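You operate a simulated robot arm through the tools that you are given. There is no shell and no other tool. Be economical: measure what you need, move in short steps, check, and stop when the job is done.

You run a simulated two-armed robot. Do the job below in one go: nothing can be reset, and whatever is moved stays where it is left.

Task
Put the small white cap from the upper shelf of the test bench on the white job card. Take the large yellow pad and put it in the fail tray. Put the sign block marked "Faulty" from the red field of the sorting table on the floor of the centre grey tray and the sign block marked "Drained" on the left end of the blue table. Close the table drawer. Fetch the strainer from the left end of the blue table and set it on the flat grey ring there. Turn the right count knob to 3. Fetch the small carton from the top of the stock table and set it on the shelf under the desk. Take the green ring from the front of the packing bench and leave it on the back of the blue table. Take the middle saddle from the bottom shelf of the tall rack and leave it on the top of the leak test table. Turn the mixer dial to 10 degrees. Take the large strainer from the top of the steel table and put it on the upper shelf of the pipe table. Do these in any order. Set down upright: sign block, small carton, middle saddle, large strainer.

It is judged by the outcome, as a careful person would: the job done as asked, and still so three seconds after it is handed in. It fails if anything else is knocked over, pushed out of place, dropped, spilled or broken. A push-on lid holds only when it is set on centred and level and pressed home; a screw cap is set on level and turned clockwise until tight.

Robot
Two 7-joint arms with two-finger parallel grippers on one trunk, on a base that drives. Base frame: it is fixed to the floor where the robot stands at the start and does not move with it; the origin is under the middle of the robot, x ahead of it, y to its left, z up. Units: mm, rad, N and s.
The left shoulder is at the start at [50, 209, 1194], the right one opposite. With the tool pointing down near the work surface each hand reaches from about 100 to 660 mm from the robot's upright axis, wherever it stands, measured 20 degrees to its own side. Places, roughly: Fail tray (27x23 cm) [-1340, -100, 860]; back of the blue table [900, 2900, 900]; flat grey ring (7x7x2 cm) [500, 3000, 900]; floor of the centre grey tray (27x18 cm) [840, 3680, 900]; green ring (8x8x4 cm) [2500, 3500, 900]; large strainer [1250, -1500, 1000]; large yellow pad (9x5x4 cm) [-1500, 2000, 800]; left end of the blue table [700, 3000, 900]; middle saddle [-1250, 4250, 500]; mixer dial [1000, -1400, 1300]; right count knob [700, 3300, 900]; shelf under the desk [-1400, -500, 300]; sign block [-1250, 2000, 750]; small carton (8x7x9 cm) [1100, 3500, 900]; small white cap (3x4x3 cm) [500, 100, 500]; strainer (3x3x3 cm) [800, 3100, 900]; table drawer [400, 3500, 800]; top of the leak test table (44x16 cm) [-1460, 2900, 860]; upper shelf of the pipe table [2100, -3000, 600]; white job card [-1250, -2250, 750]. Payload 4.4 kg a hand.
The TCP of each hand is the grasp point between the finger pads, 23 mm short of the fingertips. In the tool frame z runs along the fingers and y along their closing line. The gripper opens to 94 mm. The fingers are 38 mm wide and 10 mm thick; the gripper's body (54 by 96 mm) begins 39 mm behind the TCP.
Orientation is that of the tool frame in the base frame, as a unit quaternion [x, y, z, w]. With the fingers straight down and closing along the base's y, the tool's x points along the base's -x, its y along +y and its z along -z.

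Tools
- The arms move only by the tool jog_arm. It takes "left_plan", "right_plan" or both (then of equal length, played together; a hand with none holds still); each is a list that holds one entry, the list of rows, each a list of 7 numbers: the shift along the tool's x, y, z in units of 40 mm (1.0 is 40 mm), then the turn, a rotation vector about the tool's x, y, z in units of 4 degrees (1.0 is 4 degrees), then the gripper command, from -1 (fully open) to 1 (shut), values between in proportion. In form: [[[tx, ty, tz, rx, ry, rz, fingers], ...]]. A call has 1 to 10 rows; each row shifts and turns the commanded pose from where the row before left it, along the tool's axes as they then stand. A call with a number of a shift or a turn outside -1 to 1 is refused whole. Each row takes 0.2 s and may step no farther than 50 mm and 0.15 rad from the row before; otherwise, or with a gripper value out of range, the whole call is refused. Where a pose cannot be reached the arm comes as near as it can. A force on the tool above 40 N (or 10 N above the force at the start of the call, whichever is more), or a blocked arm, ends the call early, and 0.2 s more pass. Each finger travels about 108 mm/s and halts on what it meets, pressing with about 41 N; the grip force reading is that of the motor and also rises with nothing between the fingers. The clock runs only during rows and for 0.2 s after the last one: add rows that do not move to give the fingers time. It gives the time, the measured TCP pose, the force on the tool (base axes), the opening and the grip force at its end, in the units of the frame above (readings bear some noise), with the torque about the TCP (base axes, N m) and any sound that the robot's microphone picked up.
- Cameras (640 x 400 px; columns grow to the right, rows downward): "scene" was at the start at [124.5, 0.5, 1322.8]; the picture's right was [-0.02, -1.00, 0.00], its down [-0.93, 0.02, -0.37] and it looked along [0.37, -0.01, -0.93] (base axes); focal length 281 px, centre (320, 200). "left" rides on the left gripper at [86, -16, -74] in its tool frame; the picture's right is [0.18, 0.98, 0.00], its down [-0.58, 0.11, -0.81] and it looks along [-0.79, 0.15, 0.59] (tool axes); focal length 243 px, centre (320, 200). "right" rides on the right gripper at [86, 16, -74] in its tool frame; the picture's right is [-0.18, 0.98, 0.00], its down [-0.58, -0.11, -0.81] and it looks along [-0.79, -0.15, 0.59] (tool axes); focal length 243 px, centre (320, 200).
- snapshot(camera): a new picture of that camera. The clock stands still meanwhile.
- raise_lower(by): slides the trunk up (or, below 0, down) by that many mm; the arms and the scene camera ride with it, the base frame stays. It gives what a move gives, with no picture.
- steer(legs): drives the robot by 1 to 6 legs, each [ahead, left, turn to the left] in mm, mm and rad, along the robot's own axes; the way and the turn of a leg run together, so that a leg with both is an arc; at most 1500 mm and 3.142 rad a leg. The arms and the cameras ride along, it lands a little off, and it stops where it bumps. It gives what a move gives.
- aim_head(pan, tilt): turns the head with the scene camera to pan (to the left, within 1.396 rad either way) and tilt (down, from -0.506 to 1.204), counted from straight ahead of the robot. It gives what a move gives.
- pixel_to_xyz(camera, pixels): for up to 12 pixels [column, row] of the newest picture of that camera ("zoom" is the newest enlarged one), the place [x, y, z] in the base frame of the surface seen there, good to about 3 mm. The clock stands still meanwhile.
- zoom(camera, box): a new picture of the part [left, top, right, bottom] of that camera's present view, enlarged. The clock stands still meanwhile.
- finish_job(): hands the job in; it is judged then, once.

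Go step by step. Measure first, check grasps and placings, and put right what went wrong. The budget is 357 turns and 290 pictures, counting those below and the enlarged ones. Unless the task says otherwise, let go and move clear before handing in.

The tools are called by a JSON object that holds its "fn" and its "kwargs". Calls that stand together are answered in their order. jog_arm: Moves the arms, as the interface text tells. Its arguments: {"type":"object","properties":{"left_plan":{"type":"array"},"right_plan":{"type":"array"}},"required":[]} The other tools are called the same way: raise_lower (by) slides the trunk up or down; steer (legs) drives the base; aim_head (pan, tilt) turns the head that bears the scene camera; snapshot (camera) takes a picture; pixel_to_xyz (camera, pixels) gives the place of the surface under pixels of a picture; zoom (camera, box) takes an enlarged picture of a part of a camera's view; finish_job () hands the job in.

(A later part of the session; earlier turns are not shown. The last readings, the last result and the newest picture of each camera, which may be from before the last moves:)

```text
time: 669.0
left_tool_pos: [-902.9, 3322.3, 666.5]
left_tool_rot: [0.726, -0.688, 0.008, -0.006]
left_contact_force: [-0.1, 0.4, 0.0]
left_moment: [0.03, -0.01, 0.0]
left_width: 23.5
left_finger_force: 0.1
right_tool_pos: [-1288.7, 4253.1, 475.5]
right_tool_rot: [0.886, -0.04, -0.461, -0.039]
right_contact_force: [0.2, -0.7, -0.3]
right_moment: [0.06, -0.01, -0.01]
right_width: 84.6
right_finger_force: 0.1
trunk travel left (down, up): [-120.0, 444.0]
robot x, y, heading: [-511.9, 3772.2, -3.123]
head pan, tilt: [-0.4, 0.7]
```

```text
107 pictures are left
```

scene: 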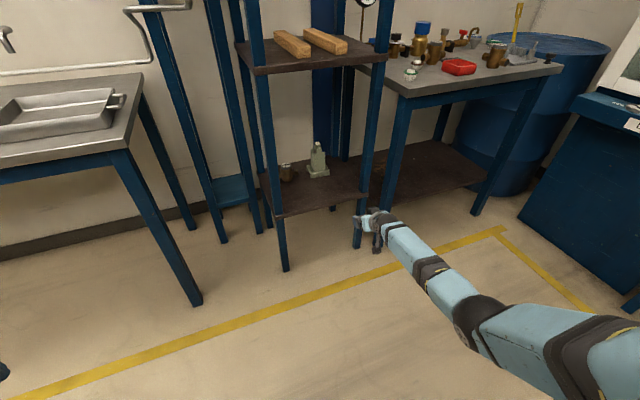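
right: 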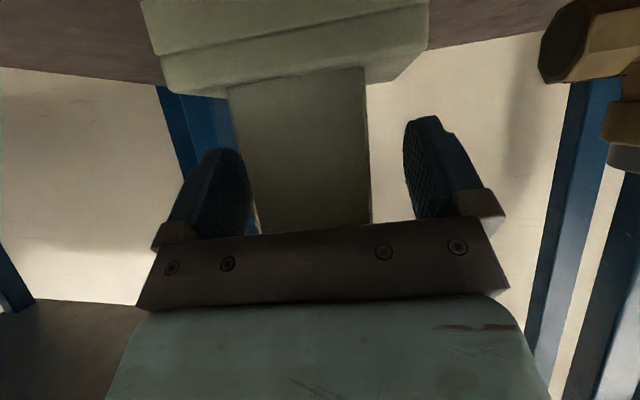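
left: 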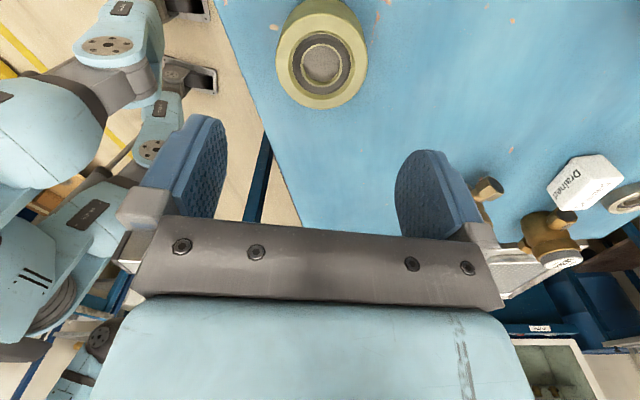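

The column is ~8 mm to the +y side; I shift and close.

{"fn": "jog_arm", "kwargs": {"right_plan": [[[0, -0.2, 0, 0, 0, 0, -0.8], [0, 0, 0, 0, 0, 0, -0.4], [0, 0, 0, 0, 0, 0, 0.2], [0, 0, 0, 0, 0, 0, 0.5], [0, 0, 0, 0, 0, 0, 0.5]]]}}

{"fn": "snapshot", "kwargs": {"camera": "right"}}

```text
time: 670.2
left_tool_pos: [-902.8, 3321.8, 665.3]
left_tool_rot: [0.725, -0.689, 0.007, -0.006]
left_contact_force: [0.6, -0.2, -0.4]
left_moment: [0.02, -0.03, -0.01]
left_width: 23.6
left_finger_force: 0.0
right_tool_pos: [-1288.0, 4260.5, 476.0]
right_tool_rot: [0.885, -0.04, -0.462, -0.038]
right_contact_force: [1.2, -5.3, 4.7]
right_moment: [-0.97, 0.11, 0.15]
right_width: 56.3
right_finger_force: 40.7
trunk travel left (down, up): [-120.0, 444.0]
robot x, y, heading: [-514.7, 3775.7, -3.126]
head pan, tilt: [-0.4, 0.7]
```

```text
106 pictures are left
```

right: 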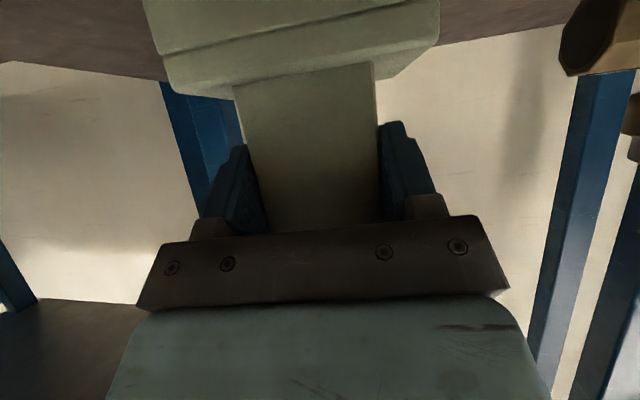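

Gripped at 56 mm. I lift 60 mm with the trunk and back out.

{"fn": "raise_lower", "kwargs": {"by": 60}}

{"fn": "steer", "kwargs": {"legs": [[-350, 0, 0]]}}

{"fn": "snapshot", "kwargs": {"camera": "right"}}

{"fn": "snapshot", "kwargs": {"camera": "scene"}}

```text
time: 671.2
left_tool_pos: [-903.5, 3322.8, 725.9]
left_tool_rot: [0.725, -0.689, 0.009, -0.006]
left_contact_force: [0.1, -0.9, -0.3]
left_moment: [-0.01, 0.01, 0.0]
left_width: 23.8
left_finger_force: 0.0
right_tool_pos: [-1287.8, 4260.3, 534.2]
right_tool_rot: [0.887, -0.04, -0.458, -0.038]
right_contact_force: [-0.4, -0.3, -8.1]
right_moment: [-0.03, -0.16, 0.01]
right_width: 55.8
right_finger_force: 40.8
trunk travel left (down, up): [-180.0, 384.0]
robot x, y, heading: [-515.9, 3772.9, -3.125]
head pan, tilt: [-0.4, 0.7]
```

```text
time: 673.5
left_tool_pos: [-557.7, 3329.2, 726.9]
left_tool_rot: [0.722, -0.692, 0.008, -0.005]
left_contact_force: [-0.4, -0.1, 0.0]
left_moment: [0.02, -0.01, 0.04]
left_width: 23.3
left_finger_force: 0.1
right_tool_pos: [-935.8, 4270.8, 535.5]
right_tool_rot: [0.886, -0.043, -0.461, -0.04]
right_contact_force: [0.4, -0.7, -7.4]
right_moment: [-0.03, -0.14, 0.01]
right_width: 56.1
right_finger_force: 40.8
trunk travel left (down, up): [-180.0, 384.0]
robot x, y, heading: [-164.5, 3779.3, -3.136]
head pan, tilt: [-0.4, 0.7]
```

```text
105 pictures are left
```

right: 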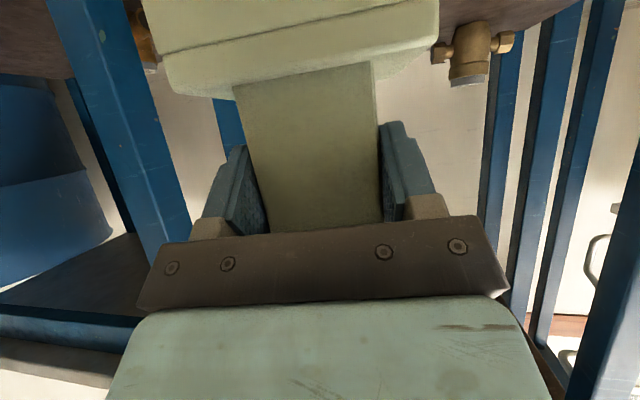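

```text
104 pictures are left
```

scene: 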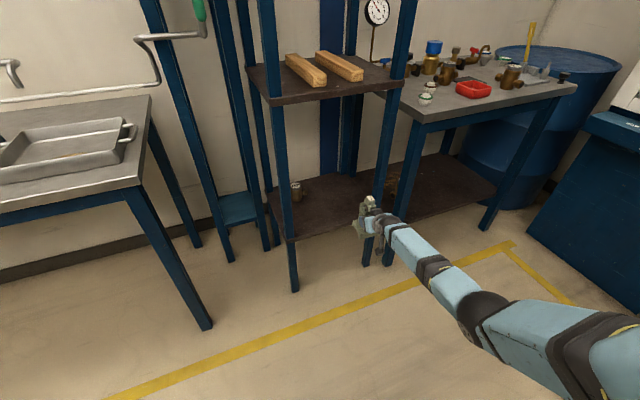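

The saddle is held securely. I raise the trunk to table height and strafe to face the leak test table.

{"fn": "raise_lower", "kwargs": {"by": 380}}

{"fn": "steer", "kwargs": {"legs": [[0, 1370, 0]]}}

{"fn": "aim_head", "kwargs": {"pan": -0.35, "tilt": 0.6}}

{"fn": "snapshot", "kwargs": {"camera": "scene"}}

```text
time: 677.1
left_tool_pos: [-557.7, 3329.7, 1105.8]
left_tool_rot: [0.723, -0.691, 0.008, -0.007]
left_contact_force: [0.4, -0.2, -0.4]
left_moment: [0.01, -0.04, 0.0]
left_width: 23.3
left_finger_force: 0.0
right_tool_pos: [-937.0, 4271.0, 915.3]
right_tool_rot: [0.886, -0.043, -0.46, -0.04]
right_contact_force: [-0.1, 0.4, -6.5]
right_moment: [0.0, -0.12, -0.03]
right_width: 56.2
right_finger_force: 40.9
trunk travel left (down, up): [-560.0, 4.0]
robot x, y, heading: [-169.5, 3776.6, -3.131]
head pan, tilt: [-0.4, 0.7]
```

```text
time: 689.3
left_tool_pos: [-510.9, 1948.7, 1106.5]
left_tool_rot: [0.733, -0.68, 0.008, -0.006]
left_contact_force: [0.3, -0.1, -0.2]
left_moment: [-0.04, -0.02, 0.0]
left_width: 23.6
left_finger_force: 0.1
right_tool_pos: [-917.0, 2877.6, 913.7]
right_tool_rot: [0.887, -0.029, -0.461, -0.032]
right_contact_force: [-0.2, 0.1, -6.5]
right_moment: [-0.03, -0.11, 0.0]
right_width: 56.0
right_finger_force: 41.2
trunk travel left (down, up): [-560.0, 4.0]
robot x, y, heading: [-135.0, 2413.0, -3.102]
head pan, tilt: [-0.4, 0.7]
```

```text
time: 690.0
left_tool_pos: [-510.9, 1948.0, 1106.6]
left_tool_rot: [0.733, -0.68, 0.007, -0.006]
left_contact_force: [0.4, -0.5, 0.8]
left_moment: [-0.03, 0.0, -0.01]
left_width: 23.4
left_finger_force: 0.0
right_tool_pos: [-916.4, 2878.4, 913.5]
right_tool_rot: [0.887, -0.03, -0.46, -0.033]
right_contact_force: [-0.5, 0.1, -8.1]
right_moment: [-0.02, -0.14, 0.0]
right_width: 55.9
right_finger_force: 41.2
trunk travel left (down, up): [-560.0, 4.0]
robot x, y, heading: [-136.8, 2409.5, -3.102]
head pan, tilt: [-0.351, 0.6]
```

```text
103 pictures are left
```

scene: 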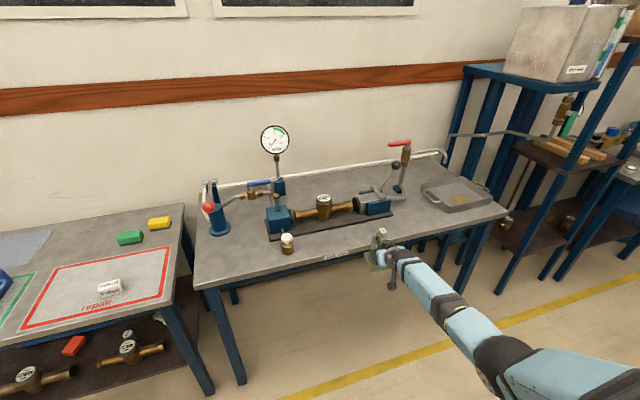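

Saddle bottom is below table height, so the hand must go up ~70 mm. I measure free zones on the table.

{"fn": "pixel_to_xyz", "kwargs": {"camera": "scene", "pixels": [[340, 245], [410, 225], [240, 250], [220, 260], [420, 240], [330, 195], [305, 195], [350, 190], [240, 205], [455, 190], [320, 260], [288, 245]]}}

{"fn": "jog_arm", "kwargs": {"right_plan": [[[-0.8, 0, -0.56, 0, 0, 0, 0.5], [-0.8, 0, -0.56, 0, 0, 0, 0.5], [-0.8, 0, -0.56, 0, 0, 0, 0.5], [0, 0, 0, 0, 0, 0, 0.5]]]}}

{"fn": "zoom", "kwargs": {"camera": "scene", "box": [190, 120, 510, 300]}}

```text
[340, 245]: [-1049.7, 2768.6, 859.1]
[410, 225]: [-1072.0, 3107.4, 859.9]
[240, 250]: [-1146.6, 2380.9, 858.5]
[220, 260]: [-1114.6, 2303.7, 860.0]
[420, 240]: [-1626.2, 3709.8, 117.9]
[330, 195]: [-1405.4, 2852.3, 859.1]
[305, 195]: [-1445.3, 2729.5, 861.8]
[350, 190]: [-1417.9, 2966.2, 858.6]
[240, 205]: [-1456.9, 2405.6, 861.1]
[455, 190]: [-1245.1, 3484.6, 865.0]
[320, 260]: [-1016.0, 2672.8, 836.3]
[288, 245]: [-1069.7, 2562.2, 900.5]
```

```text
time: 691.0
left_tool_pos: [-511.0, 1947.7, 1107.1]
left_tool_rot: [0.733, -0.68, 0.008, -0.005]
left_contact_force: [-0.4, 0.7, -0.1]
left_moment: [0.01, 0.0, 0.02]
left_width: 23.4
left_finger_force: 0.0
right_tool_pos: [-918.3, 2877.1, 1032.1]
right_tool_rot: [0.887, -0.03, -0.46, -0.034]
right_contact_force: [-1.8, -1.0, -6.8]
right_moment: [-0.02, -0.13, 0.01]
right_width: 56.0
right_finger_force: 41.1
trunk travel left (down, up): [-560.0, 4.0]
robot x, y, heading: [-134.7, 2409.4, -3.102]
head pan, tilt: [-0.351, 0.6]
```

```text
2.00 times, centred on (350, 210) of scene
```

zoom: 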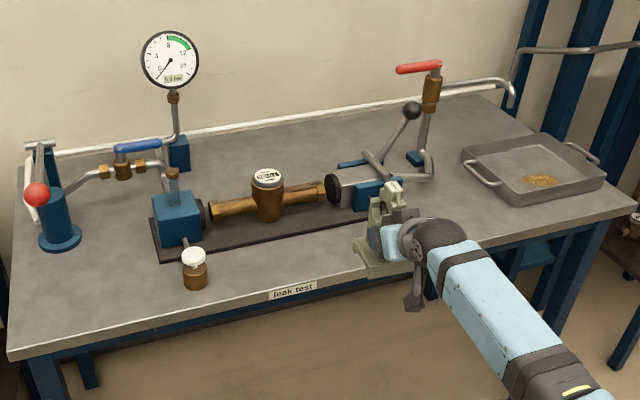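

The stated patch lies behind the test device. I measure the device's heights and rear edge to see if I can reach over it.

{"fn": "pixel_to_xyz", "kwargs": {"camera": "zoom", "pixels": [[265, 180], [322, 188], [345, 175], [360, 165], [412, 112], [300, 180], [325, 175], [240, 195], [290, 165], [380, 165], [395, 185]]}}

```text
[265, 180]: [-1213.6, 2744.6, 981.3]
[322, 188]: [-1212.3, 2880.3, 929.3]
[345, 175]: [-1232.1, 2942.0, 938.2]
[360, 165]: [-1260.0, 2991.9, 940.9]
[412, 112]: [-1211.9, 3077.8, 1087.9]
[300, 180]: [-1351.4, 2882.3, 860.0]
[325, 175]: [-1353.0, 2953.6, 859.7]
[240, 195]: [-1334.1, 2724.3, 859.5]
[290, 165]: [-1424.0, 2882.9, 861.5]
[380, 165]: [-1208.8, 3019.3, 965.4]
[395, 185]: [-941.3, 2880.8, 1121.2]
```

At y≈2880 the device's top is only 929, rear edge ≈−1260, so I can pass over. I raise 20 mm and drive in 510 mm.

{"fn": "jog_arm", "kwargs": {"right_plan": [[[-0.4, 0, -0.28, 0, 0, 0, 0.5], [0, 0, 0, 0, 0, 0, 0.5]]]}}

{"fn": "steer", "kwargs": {"legs": [[300, -22, 0]]}}

{"fn": "snapshot", "kwargs": {"camera": "scene"}}

```text
time: 691.6
left_tool_pos: [-511.2, 1949.6, 1105.8]
left_tool_rot: [0.733, -0.68, 0.008, -0.007]
left_contact_force: [0.0, -0.1, 0.2]
left_moment: [0.04, 0.03, 0.01]
left_width: 23.5
left_finger_force: 0.1
right_tool_pos: [-918.8, 2874.6, 1052.0]
right_tool_rot: [0.886, -0.029, -0.461, -0.032]
right_contact_force: [-1.0, -0.6, -6.6]
right_moment: [-0.03, -0.16, -0.02]
right_width: 56.2
right_finger_force: 40.6
trunk travel left (down, up): [-560.0, 4.0]
robot x, y, heading: [-133.9, 2409.7, -3.103]
head pan, tilt: [-0.351, 0.6]
```

```text
time: 693.7
left_tool_pos: [-816.4, 1956.4, 1105.5]
left_tool_rot: [0.734, -0.679, 0.008, -0.005]
left_contact_force: [-0.5, 0.2, -0.2]
left_moment: [0.0, 0.01, -0.02]
left_width: 23.5
left_finger_force: 0.1
right_tool_pos: [-1227.6, 2881.6, 1052.2]
right_tool_rot: [0.887, -0.028, -0.461, -0.032]
right_contact_force: [0.4, -0.3, -7.1]
right_moment: [-0.02, -0.14, 0.0]
right_width: 55.7
right_finger_force: 41.0
trunk travel left (down, up): [-560.0, 4.0]
robot x, y, heading: [-440.4, 2417.6, -3.097]
head pan, tilt: [-0.351, 0.6]
```

```text
101 pictures are left
```

scene: 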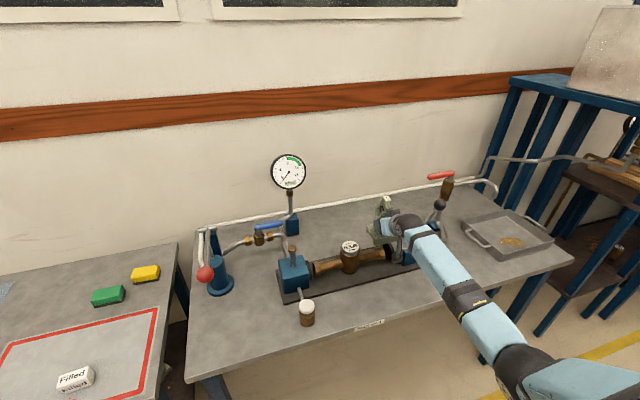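

Clear. I drive on 205 mm.

{"fn": "steer", "kwargs": {"legs": [[203, -8, 0]]}}

{"fn": "snapshot", "kwargs": {"camera": "right"}}

{"fn": "snapshot", "kwargs": {"camera": "scene"}}

```text
time: 695.3
left_tool_pos: [-1022.2, 1956.9, 1105.5]
left_tool_rot: [0.734, -0.679, 0.009, -0.005]
left_contact_force: [0.3, -0.5, -0.2]
left_moment: [-0.01, 0.01, 0.02]
left_width: 23.5
left_finger_force: 0.0
right_tool_pos: [-1430.8, 2882.1, 1052.6]
right_tool_rot: [0.887, -0.029, -0.46, -0.033]
right_contact_force: [0.2, -0.5, -7.1]
right_moment: [-0.02, -0.18, 0.01]
right_width: 56.0
right_finger_force: 41.0
trunk travel left (down, up): [-560.0, 4.0]
robot x, y, heading: [-644.0, 2416.8, -3.095]
head pan, tilt: [-0.351, 0.6]
```

```text
100 pictures are left
```

right: 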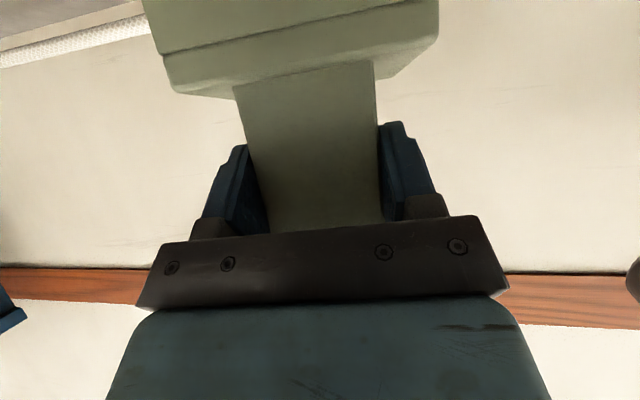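

```text
99 pictures are left
```

scene: 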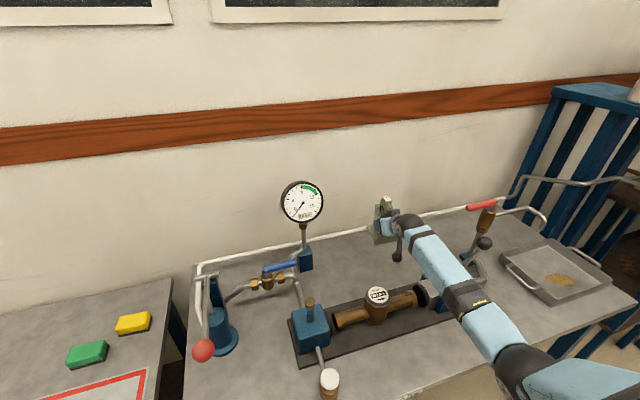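

I check the rear pipe's position relative to the saddle.

{"fn": "pixel_to_xyz", "kwargs": {"camera": "scene", "pixels": [[355, 227], [340, 230], [370, 255], [440, 215], [395, 275], [385, 215], [365, 240]]}}

```text
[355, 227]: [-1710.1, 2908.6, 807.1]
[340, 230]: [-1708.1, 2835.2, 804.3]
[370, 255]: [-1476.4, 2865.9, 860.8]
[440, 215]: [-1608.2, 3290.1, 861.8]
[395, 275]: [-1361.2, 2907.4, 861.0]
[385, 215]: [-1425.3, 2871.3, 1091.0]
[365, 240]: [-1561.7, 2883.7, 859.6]
```

All clear. I lower 108 mm with the trunk, then the last mm gently.

{"fn": "raise_lower", "kwargs": {"by": -108}}

{"fn": "snapshot", "kwargs": {"camera": "right"}}

{"fn": "raise_lower", "kwargs": {"by": -5}}

```text
time: 696.7
left_tool_pos: [-1022.2, 1956.0, 998.0]
left_tool_rot: [0.734, -0.679, 0.008, -0.006]
left_contact_force: [-0.7, -0.1, 0.7]
left_moment: [0.01, -0.02, 0.0]
left_width: 23.5
left_finger_force: 0.1
right_tool_pos: [-1431.5, 2881.7, 943.8]
right_tool_rot: [0.887, -0.029, -0.46, -0.032]
right_contact_force: [-0.3, -0.1, -7.1]
right_moment: [-0.04, -0.13, 0.0]
right_width: 56.1
right_finger_force: 40.4
trunk travel left (down, up): [-452.0, 112.0]
robot x, y, heading: [-643.3, 2419.3, -3.102]
head pan, tilt: [-0.351, 0.6]
```

```text
98 pictures are left
```

right: 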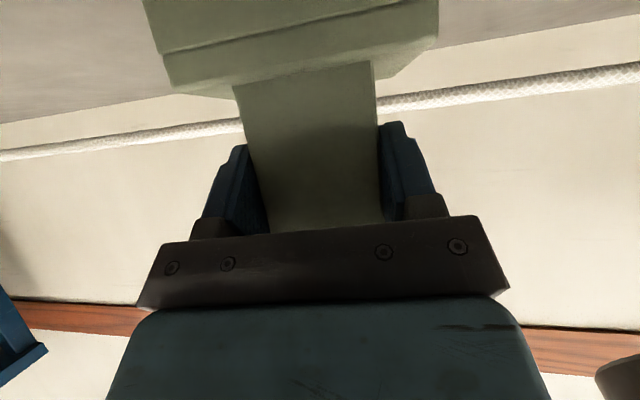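

```text
time: 697.2
left_tool_pos: [-1022.2, 1956.3, 992.7]
left_tool_rot: [0.733, -0.68, 0.007, -0.005]
left_contact_force: [0.2, -0.3, 0.3]
left_moment: [0.02, -0.01, -0.02]
left_width: 23.5
left_finger_force: 0.1
right_tool_pos: [-1431.8, 2882.3, 938.4]
right_tool_rot: [0.887, -0.028, -0.46, -0.032]
right_contact_force: [0.1, -0.1, -6.6]
right_moment: [0.01, -0.15, -0.02]
right_width: 56.0
right_finger_force: 41.0
trunk travel left (down, up): [-447.0, 117.0]
robot x, y, heading: [-646.9, 2419.0, -3.101]
head pan, tilt: [-0.351, 0.6]
```

{"fn": "raise_lower", "kwargs": {"by": -3}}

```text
time: 697.8
left_tool_pos: [-1021.6, 1955.7, 990.7]
left_tool_rot: [0.733, -0.68, 0.008, -0.006]
left_contact_force: [-0.1, -0.6, -0.1]
left_moment: [0.0, -0.01, 0.01]
left_width: 23.6
left_finger_force: 0.1
right_tool_pos: [-1431.9, 2880.7, 937.6]
right_tool_rot: [0.886, -0.029, -0.462, -0.033]
right_contact_force: [-0.4, 0.6, -1.3]
right_moment: [-0.2, 0.27, -0.11]
right_width: 55.9
right_finger_force: 40.8
trunk travel left (down, up): [-444.0, 120.0]
robot x, y, heading: [-643.1, 2415.2, -3.103]
head pan, tilt: [-0.351, 0.6]
```

Partly supported now (load fell from −6.6 to −1.3 N). I lower 2 mm more, release, and back away slightly before rising.

{"fn": "raise_lower", "kwargs": {"by": -2}}

{"fn": "jog_arm", "kwargs": {"right_plan": [[[0, 0, 0, 0, 0, 0, 0.2], [0, 0, 0, 0, 0, 0, -0.4], [0, 0, 0, 0, 0, 0, -0.9], [0, 0, 0, 0, 0, 0, -0.9], [0, 0, -0.5, 0, 0, 0, -0.9], [0, 0, -1, 0, 0, 0, -0.9], [0, 0, -1, 0, 0, 0, -0.9], [-0.5, 0, -0.8, 0, 0, 0, -0.9]]]}}

{"fn": "snapshot", "kwargs": {"camera": "right"}}

```text
time: 698.3
left_tool_pos: [-1021.7, 1955.9, 988.6]
left_tool_rot: [0.733, -0.68, 0.008, -0.005]
left_contact_force: [0.5, 0.3, 0.0]
left_moment: [0.02, -0.01, -0.02]
left_width: 23.7
left_finger_force: 0.0
right_tool_pos: [-1431.7, 2881.8, 936.7]
right_tool_rot: [0.885, -0.029, -0.463, -0.033]
right_contact_force: [-4.7, 1.3, 7.4]
right_moment: [-0.52, -0.02, -0.13]
right_width: 55.6
right_finger_force: 41.2
trunk travel left (down, up): [-442.0, 122.0]
robot x, y, heading: [-645.7, 2413.9, -3.101]
head pan, tilt: [-0.351, 0.6]
```

```text
time: 700.1
left_tool_pos: [-1021.9, 1955.1, 987.5]
left_tool_rot: [0.734, -0.679, 0.009, -0.006]
left_contact_force: [-0.5, -0.2, -0.8]
left_moment: [0.02, 0.02, 0.01]
left_width: 23.7
left_finger_force: 0.0
right_tool_pos: [-1333.0, 2870.6, 1026.9]
right_tool_rot: [0.887, -0.029, -0.461, -0.034]
right_contact_force: [-0.7, 0.1, -0.7]
right_moment: [-0.01, -0.01, 0.02]
right_width: 89.3
right_finger_force: 0.0
trunk travel left (down, up): [-442.0, 122.0]
robot x, y, heading: [-646.2, 2416.6, -3.099]
head pan, tilt: [-0.351, 0.6]
```

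```text
97 pictures are left
```

right: 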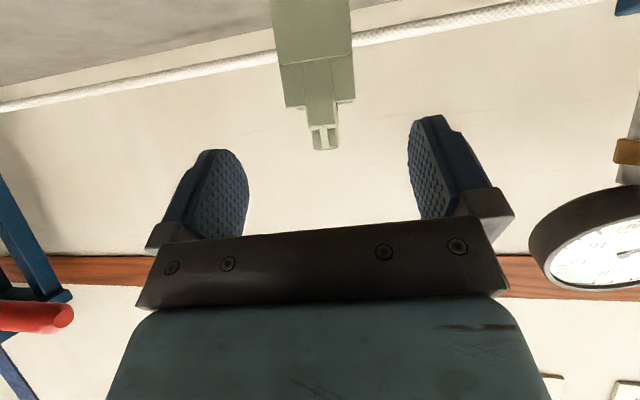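

The saddle stands on the leak table's patch. I raise, back off, straighten the heading, and strafe to the yellow pad.

{"fn": "raise_lower", "kwargs": {"by": 90}}

{"fn": "steer", "kwargs": {"legs": [[-380, 0, 0], [0, 0, -0.04], [0, 810, 0]]}}

{"fn": "aim_head", "kwargs": {"pan": -0.3, "tilt": 0.65}}

{"fn": "snapshot", "kwargs": {"camera": "scene"}}

```text
time: 701.3
left_tool_pos: [-1022.5, 1955.9, 1077.9]
left_tool_rot: [0.734, -0.679, 0.007, -0.006]
left_contact_force: [0.0, 0.9, 0.3]
left_moment: [0.03, 0.01, -0.01]
left_width: 23.7
left_finger_force: 0.0
right_tool_pos: [-1335.0, 2870.7, 1115.2]
right_tool_rot: [0.887, -0.029, -0.46, -0.033]
right_contact_force: [0.9, -0.3, 0.2]
right_moment: [-0.01, -0.02, 0.02]
right_width: 89.2
right_finger_force: 0.0
trunk travel left (down, up): [-532.0, 32.0]
robot x, y, heading: [-644.4, 2417.1, -3.098]
head pan, tilt: [-0.351, 0.6]
```

```text
time: 711.3
left_tool_pos: [-672.4, 1180.3, 1079.0]
left_tool_rot: [0.714, -0.7, 0.008, -0.006]
left_contact_force: [-0.3, 0.4, 0.4]
left_moment: [-0.02, -0.01, 0.01]
left_width: 23.4
left_finger_force: 0.1
right_tool_pos: [-934.3, 2110.3, 1116.6]
right_tool_rot: [0.885, -0.054, -0.46, -0.047]
right_contact_force: [-0.5, -1.3, 0.7]
right_moment: [-0.02, -0.01, -0.03]
right_width: 89.5
right_finger_force: 0.1
trunk travel left (down, up): [-532.0, 32.0]
robot x, y, heading: [-268.7, 1620.1, 3.126]
head pan, tilt: [-0.351, 0.6]
```

```text
time: 711.9
left_tool_pos: [-672.1, 1179.4, 1078.3]
left_tool_rot: [0.714, -0.7, 0.007, -0.006]
left_contact_force: [0.7, 0.0, 0.4]
left_moment: [-0.01, -0.02, 0.01]
left_width: 23.3
left_finger_force: 0.1
right_tool_pos: [-933.3, 2110.7, 1115.8]
right_tool_rot: [0.885, -0.053, -0.461, -0.046]
right_contact_force: [0.6, -0.4, -0.1]
right_moment: [0.01, -0.05, 0.02]
right_width: 89.3
right_finger_force: 0.2
trunk travel left (down, up): [-532.0, 32.0]
robot x, y, heading: [-270.3, 1621.2, 3.131]
head pan, tilt: [-0.3, 0.649]
```

```text
96 pictures are left
```

scene: 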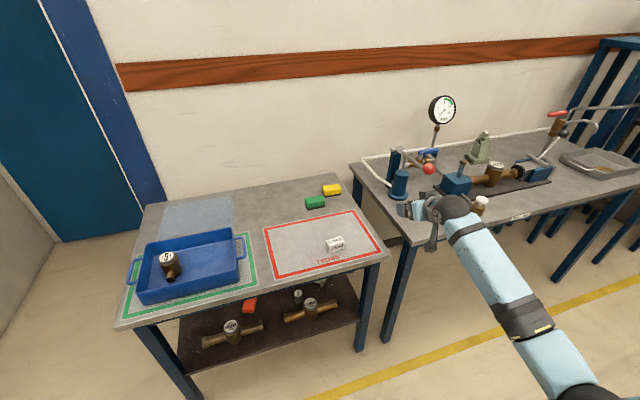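

The saddle is seen standing at (480,150). I measure the yellow pad.

{"fn": "zoom", "kwargs": {"camera": "scene", "box": [295, 170, 355, 215]}}

{"fn": "pixel_to_xyz", "kwargs": {"camera": "zoom", "pixels": [[290, 160], [300, 215], [480, 190], [395, 150], [385, 205], [340, 200], [460, 160], [300, 190]]}}

```text
8.89 times, centred on (325, 192) of scene
```

zoom: 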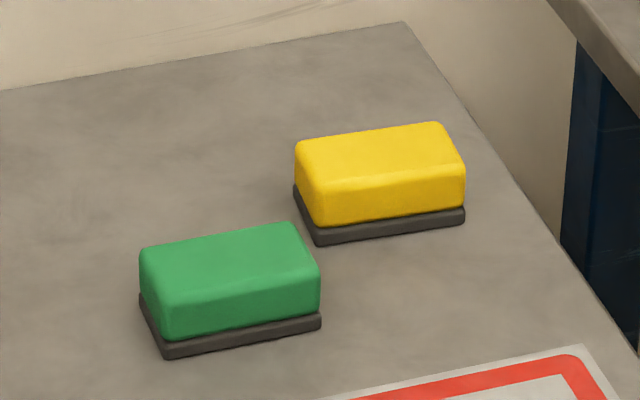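

```text
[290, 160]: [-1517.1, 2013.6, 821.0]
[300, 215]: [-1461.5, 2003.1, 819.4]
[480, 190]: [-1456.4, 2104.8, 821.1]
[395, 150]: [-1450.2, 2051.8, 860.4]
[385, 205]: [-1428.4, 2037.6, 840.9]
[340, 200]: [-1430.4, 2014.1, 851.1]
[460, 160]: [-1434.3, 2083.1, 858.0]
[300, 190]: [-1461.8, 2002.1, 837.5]
```

Pad: centre (-1453,2044), 86 mm wide along y. I straighten the hand's yaw, stretch it forward, and lower to a safe height.

{"fn": "jog_arm", "kwargs": {"right_plan": [[[0, 0, 0, -0.93, -0.04, -0.65, -1], [0, 0, 0, -0.93, -0.04, -0.65, -1], [-0.57, 0, 0.82, 0, 0, 0, -1], [-0.57, 0, 0.82, 0, 0, 0, -1], [-0.57, 0, 0.82, 0, 0, 0, -1], [0, 0, 0, 0, 0, 0, -1]]]}}

{"fn": "raise_lower", "kwargs": {"by": -200}}

```text
time: 713.3
left_tool_pos: [-671.3, 1181.6, 1079.6]
left_tool_rot: [0.714, -0.7, 0.008, -0.005]
left_contact_force: [0.0, -0.3, 0.0]
left_moment: [0.02, 0.03, -0.01]
left_width: 23.5
left_finger_force: 0.2
right_tool_pos: [-1051.0, 2106.4, 1116.5]
right_tool_rot: [0.887, 0.017, -0.461, -0.009]
right_contact_force: [-0.4, -0.5, -0.3]
right_moment: [0.0, 0.01, 0.0]
right_width: 94.0
right_finger_force: 0.1
trunk travel left (down, up): [-532.0, 32.0]
robot x, y, heading: [-273.0, 1619.2, 3.127]
head pan, tilt: [-0.3, 0.649]
```

```text
time: 715.5
left_tool_pos: [-672.3, 1180.1, 878.8]
left_tool_rot: [0.714, -0.7, 0.008, -0.005]
left_contact_force: [-0.1, 0.1, 1.2]
left_moment: [0.01, 0.0, -0.01]
left_width: 23.3
left_finger_force: 0.0
right_tool_pos: [-1052.7, 2105.8, 917.2]
right_tool_rot: [0.887, 0.017, -0.462, -0.009]
right_contact_force: [-0.1, -0.5, -0.7]
right_moment: [0.0, -0.03, -0.03]
right_width: 94.1
right_finger_force: 0.1
trunk travel left (down, up): [-332.0, 232.0]
robot x, y, heading: [-270.6, 1619.4, 3.128]
head pan, tilt: [-0.3, 0.649]
```

I drive in: forward 388, left 67.

{"fn": "steer", "kwargs": {"legs": [[0, 67, 0.013], [300, 0, 0]]}}

{"fn": "snapshot", "kwargs": {"camera": "right"}}

```text
time: 718.4
left_tool_pos: [-958.9, 1107.2, 878.6]
left_tool_rot: [0.72, -0.694, 0.008, -0.005]
left_contact_force: [-0.8, 0.9, 0.5]
left_moment: [0.01, -0.05, 0.0]
left_width: 23.6
left_finger_force: 0.1
right_tool_pos: [-1353.9, 2028.2, 915.7]
right_tool_rot: [0.887, 0.024, -0.462, -0.005]
right_contact_force: [0.0, -0.1, -0.5]
right_moment: [-0.02, 0.01, -0.01]
right_width: 94.2
right_finger_force: 0.1
trunk travel left (down, up): [-332.0, 232.0]
robot x, y, heading: [-563.3, 1550.3, -3.143]
head pan, tilt: [-0.3, 0.649]
```

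```text
94 pictures are left
```

right: 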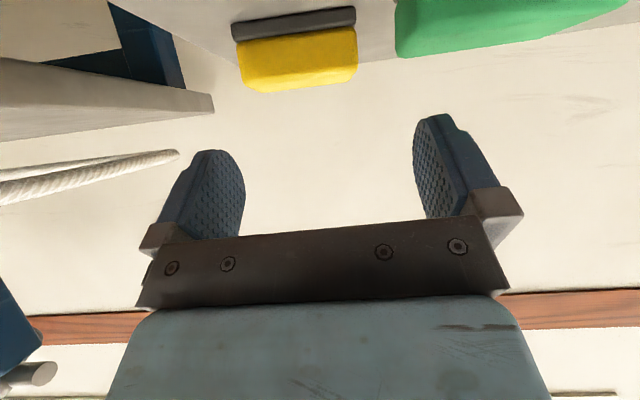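

I measure the pad's edges in this view for centring.

{"fn": "pixel_to_xyz", "kwargs": {"camera": "right", "pixels": [[243, 66], [354, 58], [300, 60], [244, 80], [350, 75], [400, 45], [298, 25]]}}

```text
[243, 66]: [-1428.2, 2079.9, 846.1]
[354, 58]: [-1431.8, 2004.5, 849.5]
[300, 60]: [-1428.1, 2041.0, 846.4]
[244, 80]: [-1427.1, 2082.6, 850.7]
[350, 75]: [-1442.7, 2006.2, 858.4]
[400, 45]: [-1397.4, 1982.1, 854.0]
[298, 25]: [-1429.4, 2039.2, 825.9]
```

Pad centre y=2042.5. I shift right 14.5 and go forward 92 mm, then descend.

{"fn": "steer", "kwargs": {"legs": [[0, -14.5, 0], [90, 0, 0]]}}

{"fn": "snapshot", "kwargs": {"camera": "right"}}

```text
time: 719.9
left_tool_pos: [-1046.9, 1122.5, 877.8]
left_tool_rot: [0.719, -0.695, 0.008, -0.006]
left_contact_force: [0.4, 0.5, 0.2]
left_moment: [-0.02, -0.01, 0.01]
left_width: 23.7
left_finger_force: 0.1
right_tool_pos: [-1441.8, 2043.4, 915.5]
right_tool_rot: [0.886, 0.023, -0.462, -0.006]
right_contact_force: [-1.3, 0.0, -1.0]
right_moment: [-0.01, 0.0, 0.0]
right_width: 93.9
right_finger_force: 0.1
trunk travel left (down, up): [-332.0, 232.0]
robot x, y, heading: [-648.9, 1568.6, -3.145]
head pan, tilt: [-0.3, 0.649]
```

```text
93 pictures are left
```

right: 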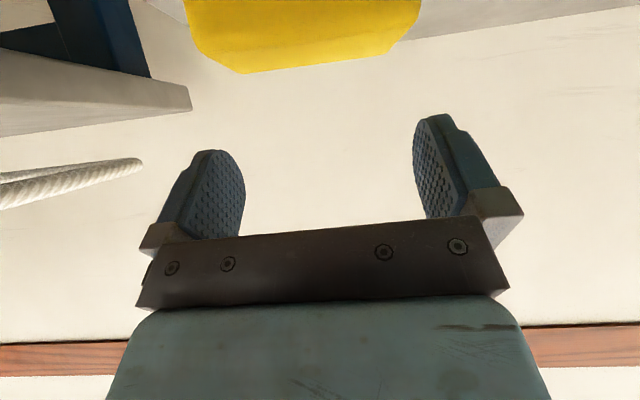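

Positions agree (y 2043.4 vs 2042.5). I descend 62 mm with the trunk.

{"fn": "raise_lower", "kwargs": {"by": -60}}

{"fn": "snapshot", "kwargs": {"camera": "right"}}

```text
time: 720.8
left_tool_pos: [-1044.9, 1120.1, 820.3]
left_tool_rot: [0.72, -0.694, 0.007, -0.006]
left_contact_force: [0.3, -0.6, -0.3]
left_moment: [0.01, -0.02, -0.02]
left_width: 23.5
left_finger_force: 0.0
right_tool_pos: [-1442.9, 2044.6, 872.9]
right_tool_rot: [0.881, 0.022, -0.472, -0.008]
right_contact_force: [9.2, -6.0, 22.9]
right_moment: [-0.49, -3.43, -0.8]
right_width: 94.0
right_finger_force: 0.1
trunk travel left (down, up): [-274.0, 290.0]
robot x, y, heading: [-655.1, 1567.7, -3.142]
head pan, tilt: [-0.3, 0.649]
stopped: the force on the tool passed its limit at 48 N (the readings are from after the stop); the commanded pose is now the measured one
```

```text
92 pictures are left
```

right: 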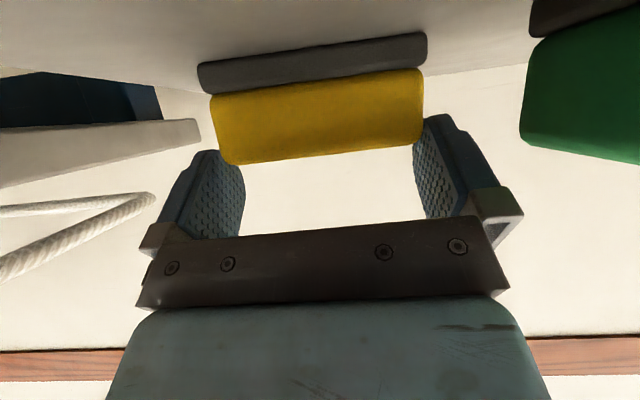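

The wrist camera box touches the table (moment −3.4 N·m). I rise 25 mm, reduce the tilt by 12° so the camera sits higher, shift 2 mm, and descend again.

{"fn": "raise_lower", "kwargs": {"by": 25}}

{"fn": "jog_arm", "kwargs": {"right_plan": [[[0, 0.05, 0, 0, 1, 0, -1], [0, 0, 0, 0, 1, 0, -1], [0, 0, 0, 0, 1, 0, -1], [0, 0, 0, 0, 0.5, 0, -1], [0, 0, 0, 0, 0, 0, -1]]]}}

{"fn": "raise_lower", "kwargs": {"by": -44}}

{"fn": "snapshot", "kwargs": {"camera": "right"}}

```text
time: 721.5
left_tool_pos: [-1046.3, 1122.7, 844.7]
left_tool_rot: [0.72, -0.694, 0.009, -0.006]
left_contact_force: [0.2, -0.2, 0.2]
left_moment: [-0.02, -0.01, 0.04]
left_width: 23.6
left_finger_force: 0.1
right_tool_pos: [-1443.6, 2045.0, 891.9]
right_tool_rot: [0.883, 0.025, -0.468, -0.006]
right_contact_force: [0.1, 0.2, -0.7]
right_moment: [0.02, 0.02, 0.0]
right_width: 94.0
right_finger_force: 0.1
trunk travel left (down, up): [-299.0, 265.0]
robot x, y, heading: [-657.6, 1569.8, -3.138]
head pan, tilt: [-0.3, 0.649]
```

```text
time: 722.7
left_tool_pos: [-1047.4, 1121.5, 845.1]
left_tool_rot: [0.72, -0.694, 0.008, -0.006]
left_contact_force: [0.1, 0.2, -0.8]
left_moment: [0.01, -0.04, -0.02]
left_width: 23.5
left_finger_force: 0.1
right_tool_pos: [-1443.7, 2043.7, 891.9]
right_tool_rot: [0.934, 0.021, -0.357, -0.011]
right_contact_force: [0.0, 0.4, -0.7]
right_moment: [-0.01, 0.03, -0.03]
right_width: 94.0
right_finger_force: 0.1
trunk travel left (down, up): [-299.0, 265.0]
robot x, y, heading: [-652.7, 1570.3, -3.142]
head pan, tilt: [-0.3, 0.649]
```

```text
time: 723.6
left_tool_pos: [-1047.4, 1121.0, 801.3]
left_tool_rot: [0.72, -0.694, 0.007, -0.007]
left_contact_force: [-0.7, 0.5, -0.3]
left_moment: [0.01, 0.0, -0.03]
left_width: 23.5
left_finger_force: 0.0
right_tool_pos: [-1442.8, 2042.6, 851.8]
right_tool_rot: [0.933, 0.021, -0.36, -0.01]
right_contact_force: [-2.2, 0.1, 9.5]
right_moment: [-0.45, 0.1, -0.22]
right_width: 94.0
right_finger_force: 0.0
trunk travel left (down, up): [-255.0, 309.0]
robot x, y, heading: [-654.4, 1566.2, -3.143]
head pan, tilt: [-0.3, 0.649]
```

```text
91 pictures are left
```

right: 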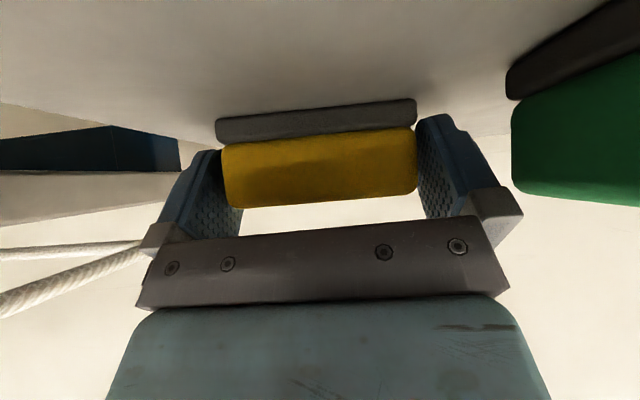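

The pad is between the fingers. I ease up 2 mm and close.

{"fn": "jog_arm", "kwargs": {"right_plan": [[[-0.03, 0, -0.04, 0, 0, 0, -0.9], [0, 0, 0, 0, 0, 0, -0.5], [0, 0, 0, 0, 0, 0, 0], [0, 0, 0, 0, 0, 0, 0.1], [0, 0, 0, 0, 0, 0, 0.1]]]}}

{"fn": "raise_lower", "kwargs": {"by": 120}}

{"fn": "snapshot", "kwargs": {"camera": "right"}}

```text
time: 724.8
left_tool_pos: [-1046.1, 1120.7, 801.9]
left_tool_rot: [0.72, -0.694, 0.007, -0.007]
left_contact_force: [-0.1, 0.3, 0.4]
left_moment: [0.03, 0.03, 0.01]
left_width: 23.5
left_finger_force: 0.1
right_tool_pos: [-1442.2, 2043.9, 850.8]
right_tool_rot: [0.933, 0.022, -0.358, -0.01]
right_contact_force: [2.2, -1.1, 6.5]
right_moment: [-0.42, 0.03, 0.07]
right_width: 84.3
right_finger_force: 41.1
trunk travel left (down, up): [-255.0, 309.0]
robot x, y, heading: [-653.4, 1567.9, -3.143]
head pan, tilt: [-0.3, 0.649]
```

```text
time: 726.3
left_tool_pos: [-1048.0, 1122.6, 920.4]
left_tool_rot: [0.72, -0.694, 0.007, -0.006]
left_contact_force: [0.6, -0.9, -0.2]
left_moment: [-0.01, 0.0, -0.01]
left_width: 23.5
left_finger_force: 0.1
right_tool_pos: [-1443.5, 2043.7, 969.4]
right_tool_rot: [0.933, 0.022, -0.358, -0.01]
right_contact_force: [0.2, -0.7, -0.1]
right_moment: [0.0, 0.01, 0.01]
right_width: 84.1
right_finger_force: 41.3
trunk travel left (down, up): [-375.0, 189.0]
robot x, y, heading: [-653.2, 1567.6, -3.141]
head pan, tilt: [-0.3, 0.649]
```

```text
90 pictures are left
```

right: 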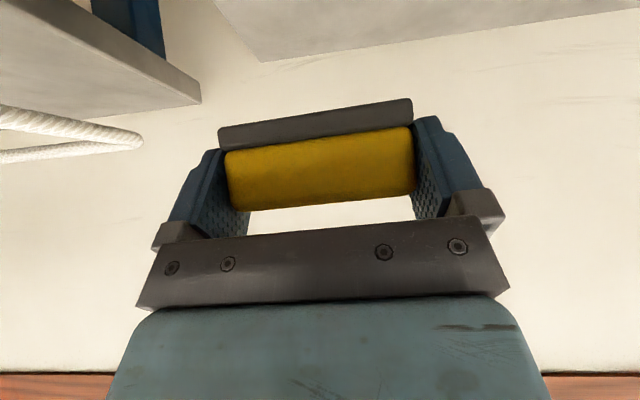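

Pad held at 84 mm. I back off and strafe south to the fail tray.

{"fn": "steer", "kwargs": {"legs": [[-420, 0, 0], [0, 1400, 0], [0, 800, 0]]}}

{"fn": "aim_head", "kwargs": {"pan": -0.35, "tilt": 0.65}}

{"fn": "snapshot", "kwargs": {"camera": "scene"}}

```text
time: 747.8
left_tool_pos: [-625.3, -1076.5, 921.6]
left_tool_rot: [0.725, -0.688, 0.007, -0.006]
left_contact_force: [0.1, -0.8, 0.6]
left_moment: [0.01, -0.02, -0.03]
left_width: 23.6
left_finger_force: 0.1
right_tool_pos: [-1037.8, -160.2, 969.8]
right_tool_rot: [0.933, 0.029, -0.358, -0.008]
right_contact_force: [0.7, 0.1, -0.2]
right_moment: [-0.02, -0.05, -0.04]
right_width: 84.3
right_finger_force: 40.9
trunk travel left (down, up): [-375.0, 189.0]
robot x, y, heading: [-241.3, -623.2, -3.127]
head pan, tilt: [-0.3, 0.649]
```

```text
time: 748.5
left_tool_pos: [-626.5, -1076.2, 920.9]
left_tool_rot: [0.726, -0.688, 0.008, -0.005]
left_contact_force: [0.7, -0.1, 0.3]
left_moment: [0.01, 0.0, 0.01]
left_width: 23.4
left_finger_force: 0.1
right_tool_pos: [-1037.8, -159.7, 970.3]
right_tool_rot: [0.933, 0.029, -0.358, -0.008]
right_contact_force: [0.4, -0.8, -0.6]
right_moment: [-0.01, -0.02, 0.05]
right_width: 84.3
right_finger_force: 40.9
trunk travel left (down, up): [-375.0, 189.0]
robot x, y, heading: [-234.7, -622.9, -3.125]
head pan, tilt: [-0.351, 0.649]
```

```text
89 pictures are left
```

scene: 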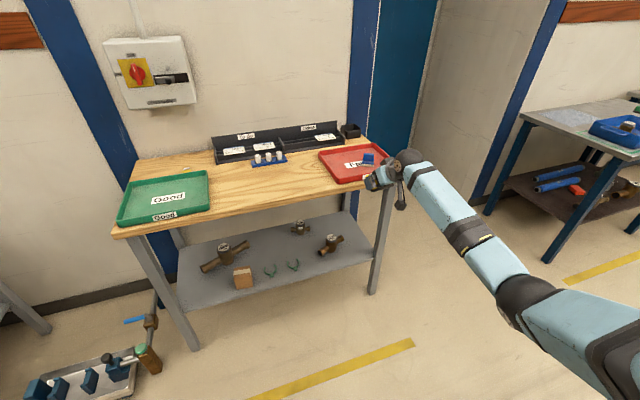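

The carton is seen standing on the shelf. I zoom in and measure the fail tray.

{"fn": "zoom", "kwargs": {"camera": "scene", "box": [310, 125, 420, 195]}}

{"fn": "pixel_to_xyz", "kwargs": {"camera": "zoom", "pixels": [[50, 170], [140, 290], [300, 110], [100, 180], [180, 250], [330, 230], [340, 180], [230, 220], [250, 150]]}}

```text
5.71 times, centred on (365, 160) of scene
```

zoom: 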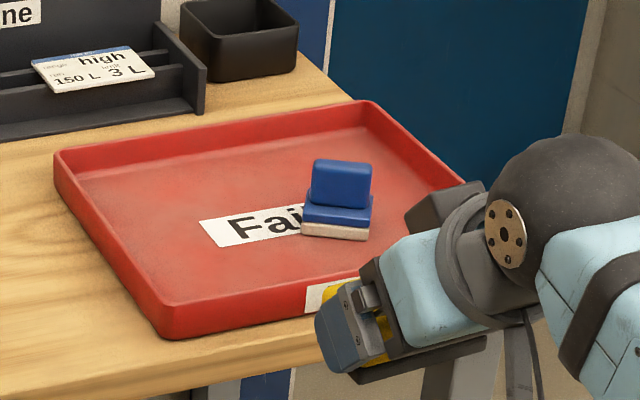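

```text
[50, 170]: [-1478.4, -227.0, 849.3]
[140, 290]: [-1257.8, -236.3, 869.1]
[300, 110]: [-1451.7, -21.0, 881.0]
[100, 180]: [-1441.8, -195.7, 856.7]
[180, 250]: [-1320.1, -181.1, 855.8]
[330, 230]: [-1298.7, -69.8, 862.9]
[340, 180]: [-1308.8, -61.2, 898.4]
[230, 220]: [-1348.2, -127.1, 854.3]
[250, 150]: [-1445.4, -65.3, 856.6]
```

Tray floor z=856, with a blue item at (-1305,-65). I'll put the pad at the rear-left, centre (-1415,-150): drive forward 366, right 16.

{"fn": "steer", "kwargs": {"legs": [[366, -16, 0]]}}

{"fn": "raise_lower", "kwargs": {"by": -70}}

{"fn": "snapshot", "kwargs": {"camera": "right"}}

{"fn": "zoom", "kwargs": {"camera": "scene", "box": [250, 100, 450, 240]}}

```text
time: 750.8
left_tool_pos: [-1000.4, -1066.4, 921.1]
left_tool_rot: [0.725, -0.688, 0.008, -0.006]
left_contact_force: [0.6, 0.2, -0.4]
left_moment: [-0.02, 0.01, -0.04]
left_width: 23.4
left_finger_force: 0.0
right_tool_pos: [-1411.9, -151.7, 970.0]
right_tool_rot: [0.933, 0.03, -0.357, -0.007]
right_contact_force: [0.2, 0.5, -0.8]
right_moment: [-0.02, -0.03, 0.02]
right_width: 84.3
right_finger_force: 40.9
trunk travel left (down, up): [-375.0, 189.0]
robot x, y, heading: [-612.7, -614.3, -3.126]
head pan, tilt: [-0.351, 0.649]
```

```text
time: 751.9
left_tool_pos: [-998.2, -1067.9, 852.0]
left_tool_rot: [0.725, -0.688, 0.006, -0.005]
left_contact_force: [0.4, -0.6, -0.4]
left_moment: [-0.02, 0.02, 0.01]
left_width: 23.5
left_finger_force: 0.0
right_tool_pos: [-1409.8, -151.8, 906.8]
right_tool_rot: [0.932, 0.03, -0.362, -0.009]
right_contact_force: [-2.8, 2.8, 26.2]
right_moment: [0.0, 1.13, -0.14]
right_width: 83.5
right_finger_force: 41.6
trunk travel left (down, up): [-305.0, 259.0]
robot x, y, heading: [-611.9, -613.0, -3.124]
head pan, tilt: [-0.351, 0.649]
```

```text
87 pictures are left
```

right: 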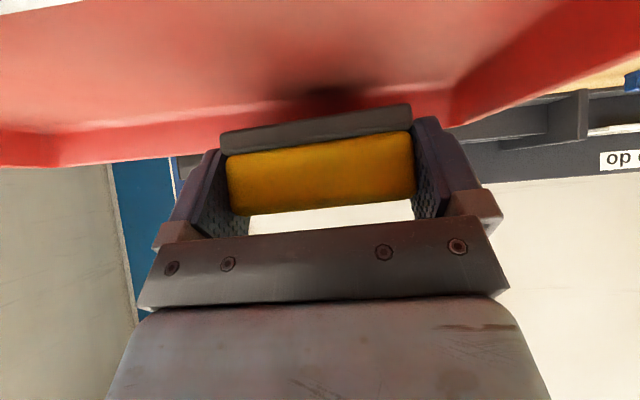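

```text
2.86 times, centred on (350, 170) of scene
```

zoom: 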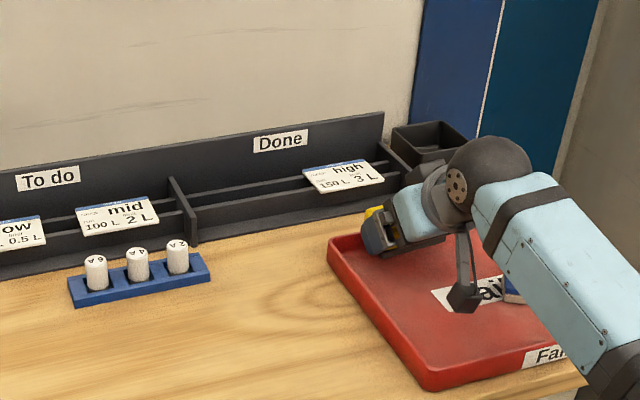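

The pad's far edge touches the tray's rear rim (contact 43 mm ahead). I lift 12 mm, move back 40 mm, and lower again.

{"fn": "raise_lower", "kwargs": {"by": 14}}

{"fn": "steer", "kwargs": {"legs": [[-40, 0, 0]]}}

{"fn": "raise_lower", "kwargs": {"by": -30}}

{"fn": "snapshot", "kwargs": {"camera": "right"}}

```text
time: 752.5
left_tool_pos: [-999.8, -1066.9, 864.7]
left_tool_rot: [0.726, -0.688, 0.008, -0.007]
left_contact_force: [0.6, 0.3, 0.1]
left_moment: [0.02, 0.0, 0.03]
left_width: 23.4
left_finger_force: 0.0
right_tool_pos: [-1411.4, -152.5, 911.6]
right_tool_rot: [0.934, 0.031, -0.356, -0.006]
right_contact_force: [-0.3, 0.0, -0.8]
right_moment: [-0.03, -0.01, -0.01]
right_width: 84.4
right_finger_force: 40.9
trunk travel left (down, up): [-319.0, 245.0]
robot x, y, heading: [-612.2, -612.3, -3.124]
head pan, tilt: [-0.351, 0.649]
```

```text
time: 753.4
left_tool_pos: [-959.5, -1066.7, 865.4]
left_tool_rot: [0.725, -0.688, 0.008, -0.006]
left_contact_force: [0.1, 0.0, -0.2]
left_moment: [0.06, 0.0, 0.01]
left_width: 23.5
left_finger_force: 0.0
right_tool_pos: [-1371.4, -150.0, 914.8]
right_tool_rot: [0.933, 0.03, -0.358, -0.007]
right_contact_force: [0.2, -0.5, -1.0]
right_moment: [-0.03, 0.01, 0.04]
right_width: 84.5
right_finger_force: 41.3
trunk travel left (down, up): [-319.0, 245.0]
robot x, y, heading: [-575.9, -617.4, -3.131]
head pan, tilt: [-0.351, 0.649]
```

```text
time: 754.2
left_tool_pos: [-960.5, -1065.4, 835.6]
left_tool_rot: [0.725, -0.688, 0.008, -0.006]
left_contact_force: [-0.4, -0.3, 0.2]
left_moment: [0.0, -0.05, 0.02]
left_width: 23.6
left_finger_force: 0.2
right_tool_pos: [-1371.8, -151.9, 886.0]
right_tool_rot: [0.933, 0.03, -0.359, -0.008]
right_contact_force: [-1.6, 1.5, 6.6]
right_moment: [-0.35, 0.06, -0.16]
right_width: 84.5
right_finger_force: 40.9
trunk travel left (down, up): [-289.0, 275.0]
robot x, y, heading: [-574.6, -613.3, -3.121]
head pan, tilt: [-0.351, 0.649]
```

```text
85 pictures are left
```

right: 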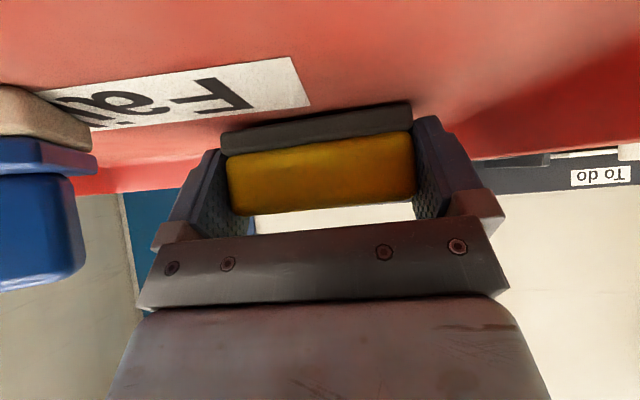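

On the tray floor (6.6 N at z=886). I open and rise.

{"fn": "jog_arm", "kwargs": {"right_plan": [[[0, 0, 0, 0, 0, 0, -0.5], [0, 0, 0, 0, 0, 0, -1], [0, 0, 0, 0, 0, 0, -1]]]}}

{"fn": "raise_lower", "kwargs": {"by": 120}}

{"fn": "snapshot", "kwargs": {"camera": "right"}}

```text
time: 755.0
left_tool_pos: [-959.0, -1067.4, 835.2]
left_tool_rot: [0.726, -0.688, 0.008, -0.005]
left_contact_force: [-0.2, -0.5, 0.1]
left_moment: [0.03, -0.02, 0.0]
left_width: 23.3
left_finger_force: 0.1
right_tool_pos: [-1372.6, -150.7, 886.1]
right_tool_rot: [0.933, 0.03, -0.36, -0.007]
right_contact_force: [-7.6, 9.3, 14.0]
right_moment: [-0.35, 0.22, -0.41]
right_width: 89.0
right_finger_force: 0.0
trunk travel left (down, up): [-289.0, 275.0]
robot x, y, heading: [-574.1, -614.1, -3.124]
head pan, tilt: [-0.351, 0.649]
```

```text
time: 756.5
left_tool_pos: [-961.6, -1066.4, 953.9]
left_tool_rot: [0.725, -0.689, 0.007, -0.005]
left_contact_force: [1.0, -0.1, -0.3]
left_moment: [0.01, 0.03, 0.0]
left_width: 23.6
left_finger_force: 0.0
right_tool_pos: [-1371.6, -152.4, 1004.6]
right_tool_rot: [0.933, 0.03, -0.358, -0.008]
right_contact_force: [-0.3, 0.5, -0.5]
right_moment: [0.01, 0.02, -0.01]
right_width: 94.1
right_finger_force: 0.1
trunk travel left (down, up): [-409.0, 155.0]
robot x, y, heading: [-571.9, -614.1, -3.125]
head pan, tilt: [-0.351, 0.649]
```

```text
84 pictures are left
```

right: 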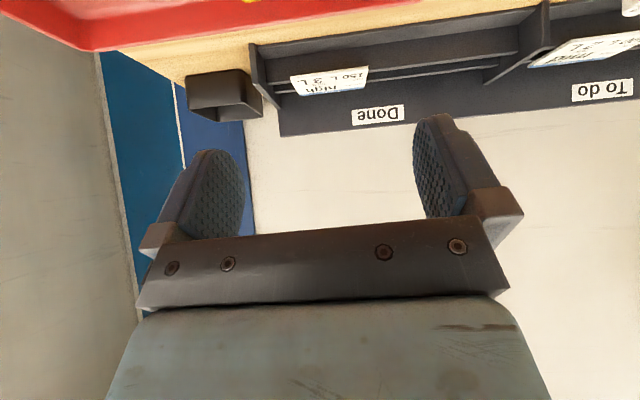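

I check the tray from the scene camera after backing off.

{"fn": "steer", "kwargs": {"legs": [[-300, 0, 0]]}}

{"fn": "zoom", "kwargs": {"camera": "scene", "box": [280, 120, 430, 220]}}

```text
time: 758.5
left_tool_pos: [-664.4, -1060.8, 955.4]
left_tool_rot: [0.726, -0.687, 0.008, -0.005]
left_contact_force: [0.4, -0.6, -0.2]
left_moment: [-0.02, -0.02, -0.02]
left_width: 23.5
left_finger_force: 0.1
right_tool_pos: [-1076.5, -147.1, 1003.0]
right_tool_rot: [0.933, 0.031, -0.359, -0.007]
right_contact_force: [-0.6, 0.1, -0.3]
right_moment: [-0.01, 0.02, -0.01]
right_width: 93.8
right_finger_force: 0.0
trunk travel left (down, up): [-409.0, 155.0]
robot x, y, heading: [-274.5, -608.9, -3.123]
head pan, tilt: [-0.351, 0.649]
```

```text
4.00 times, centred on (355, 170) of scene
```

zoom: 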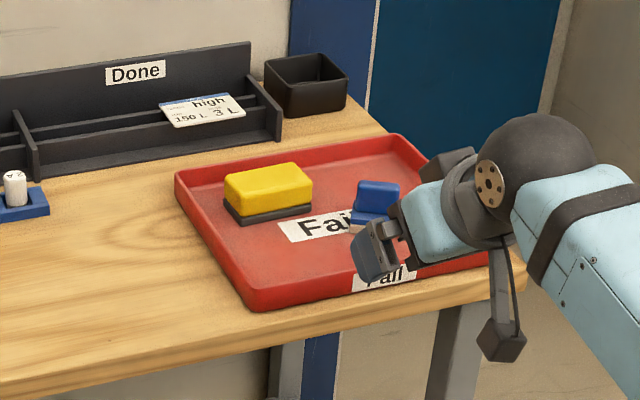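

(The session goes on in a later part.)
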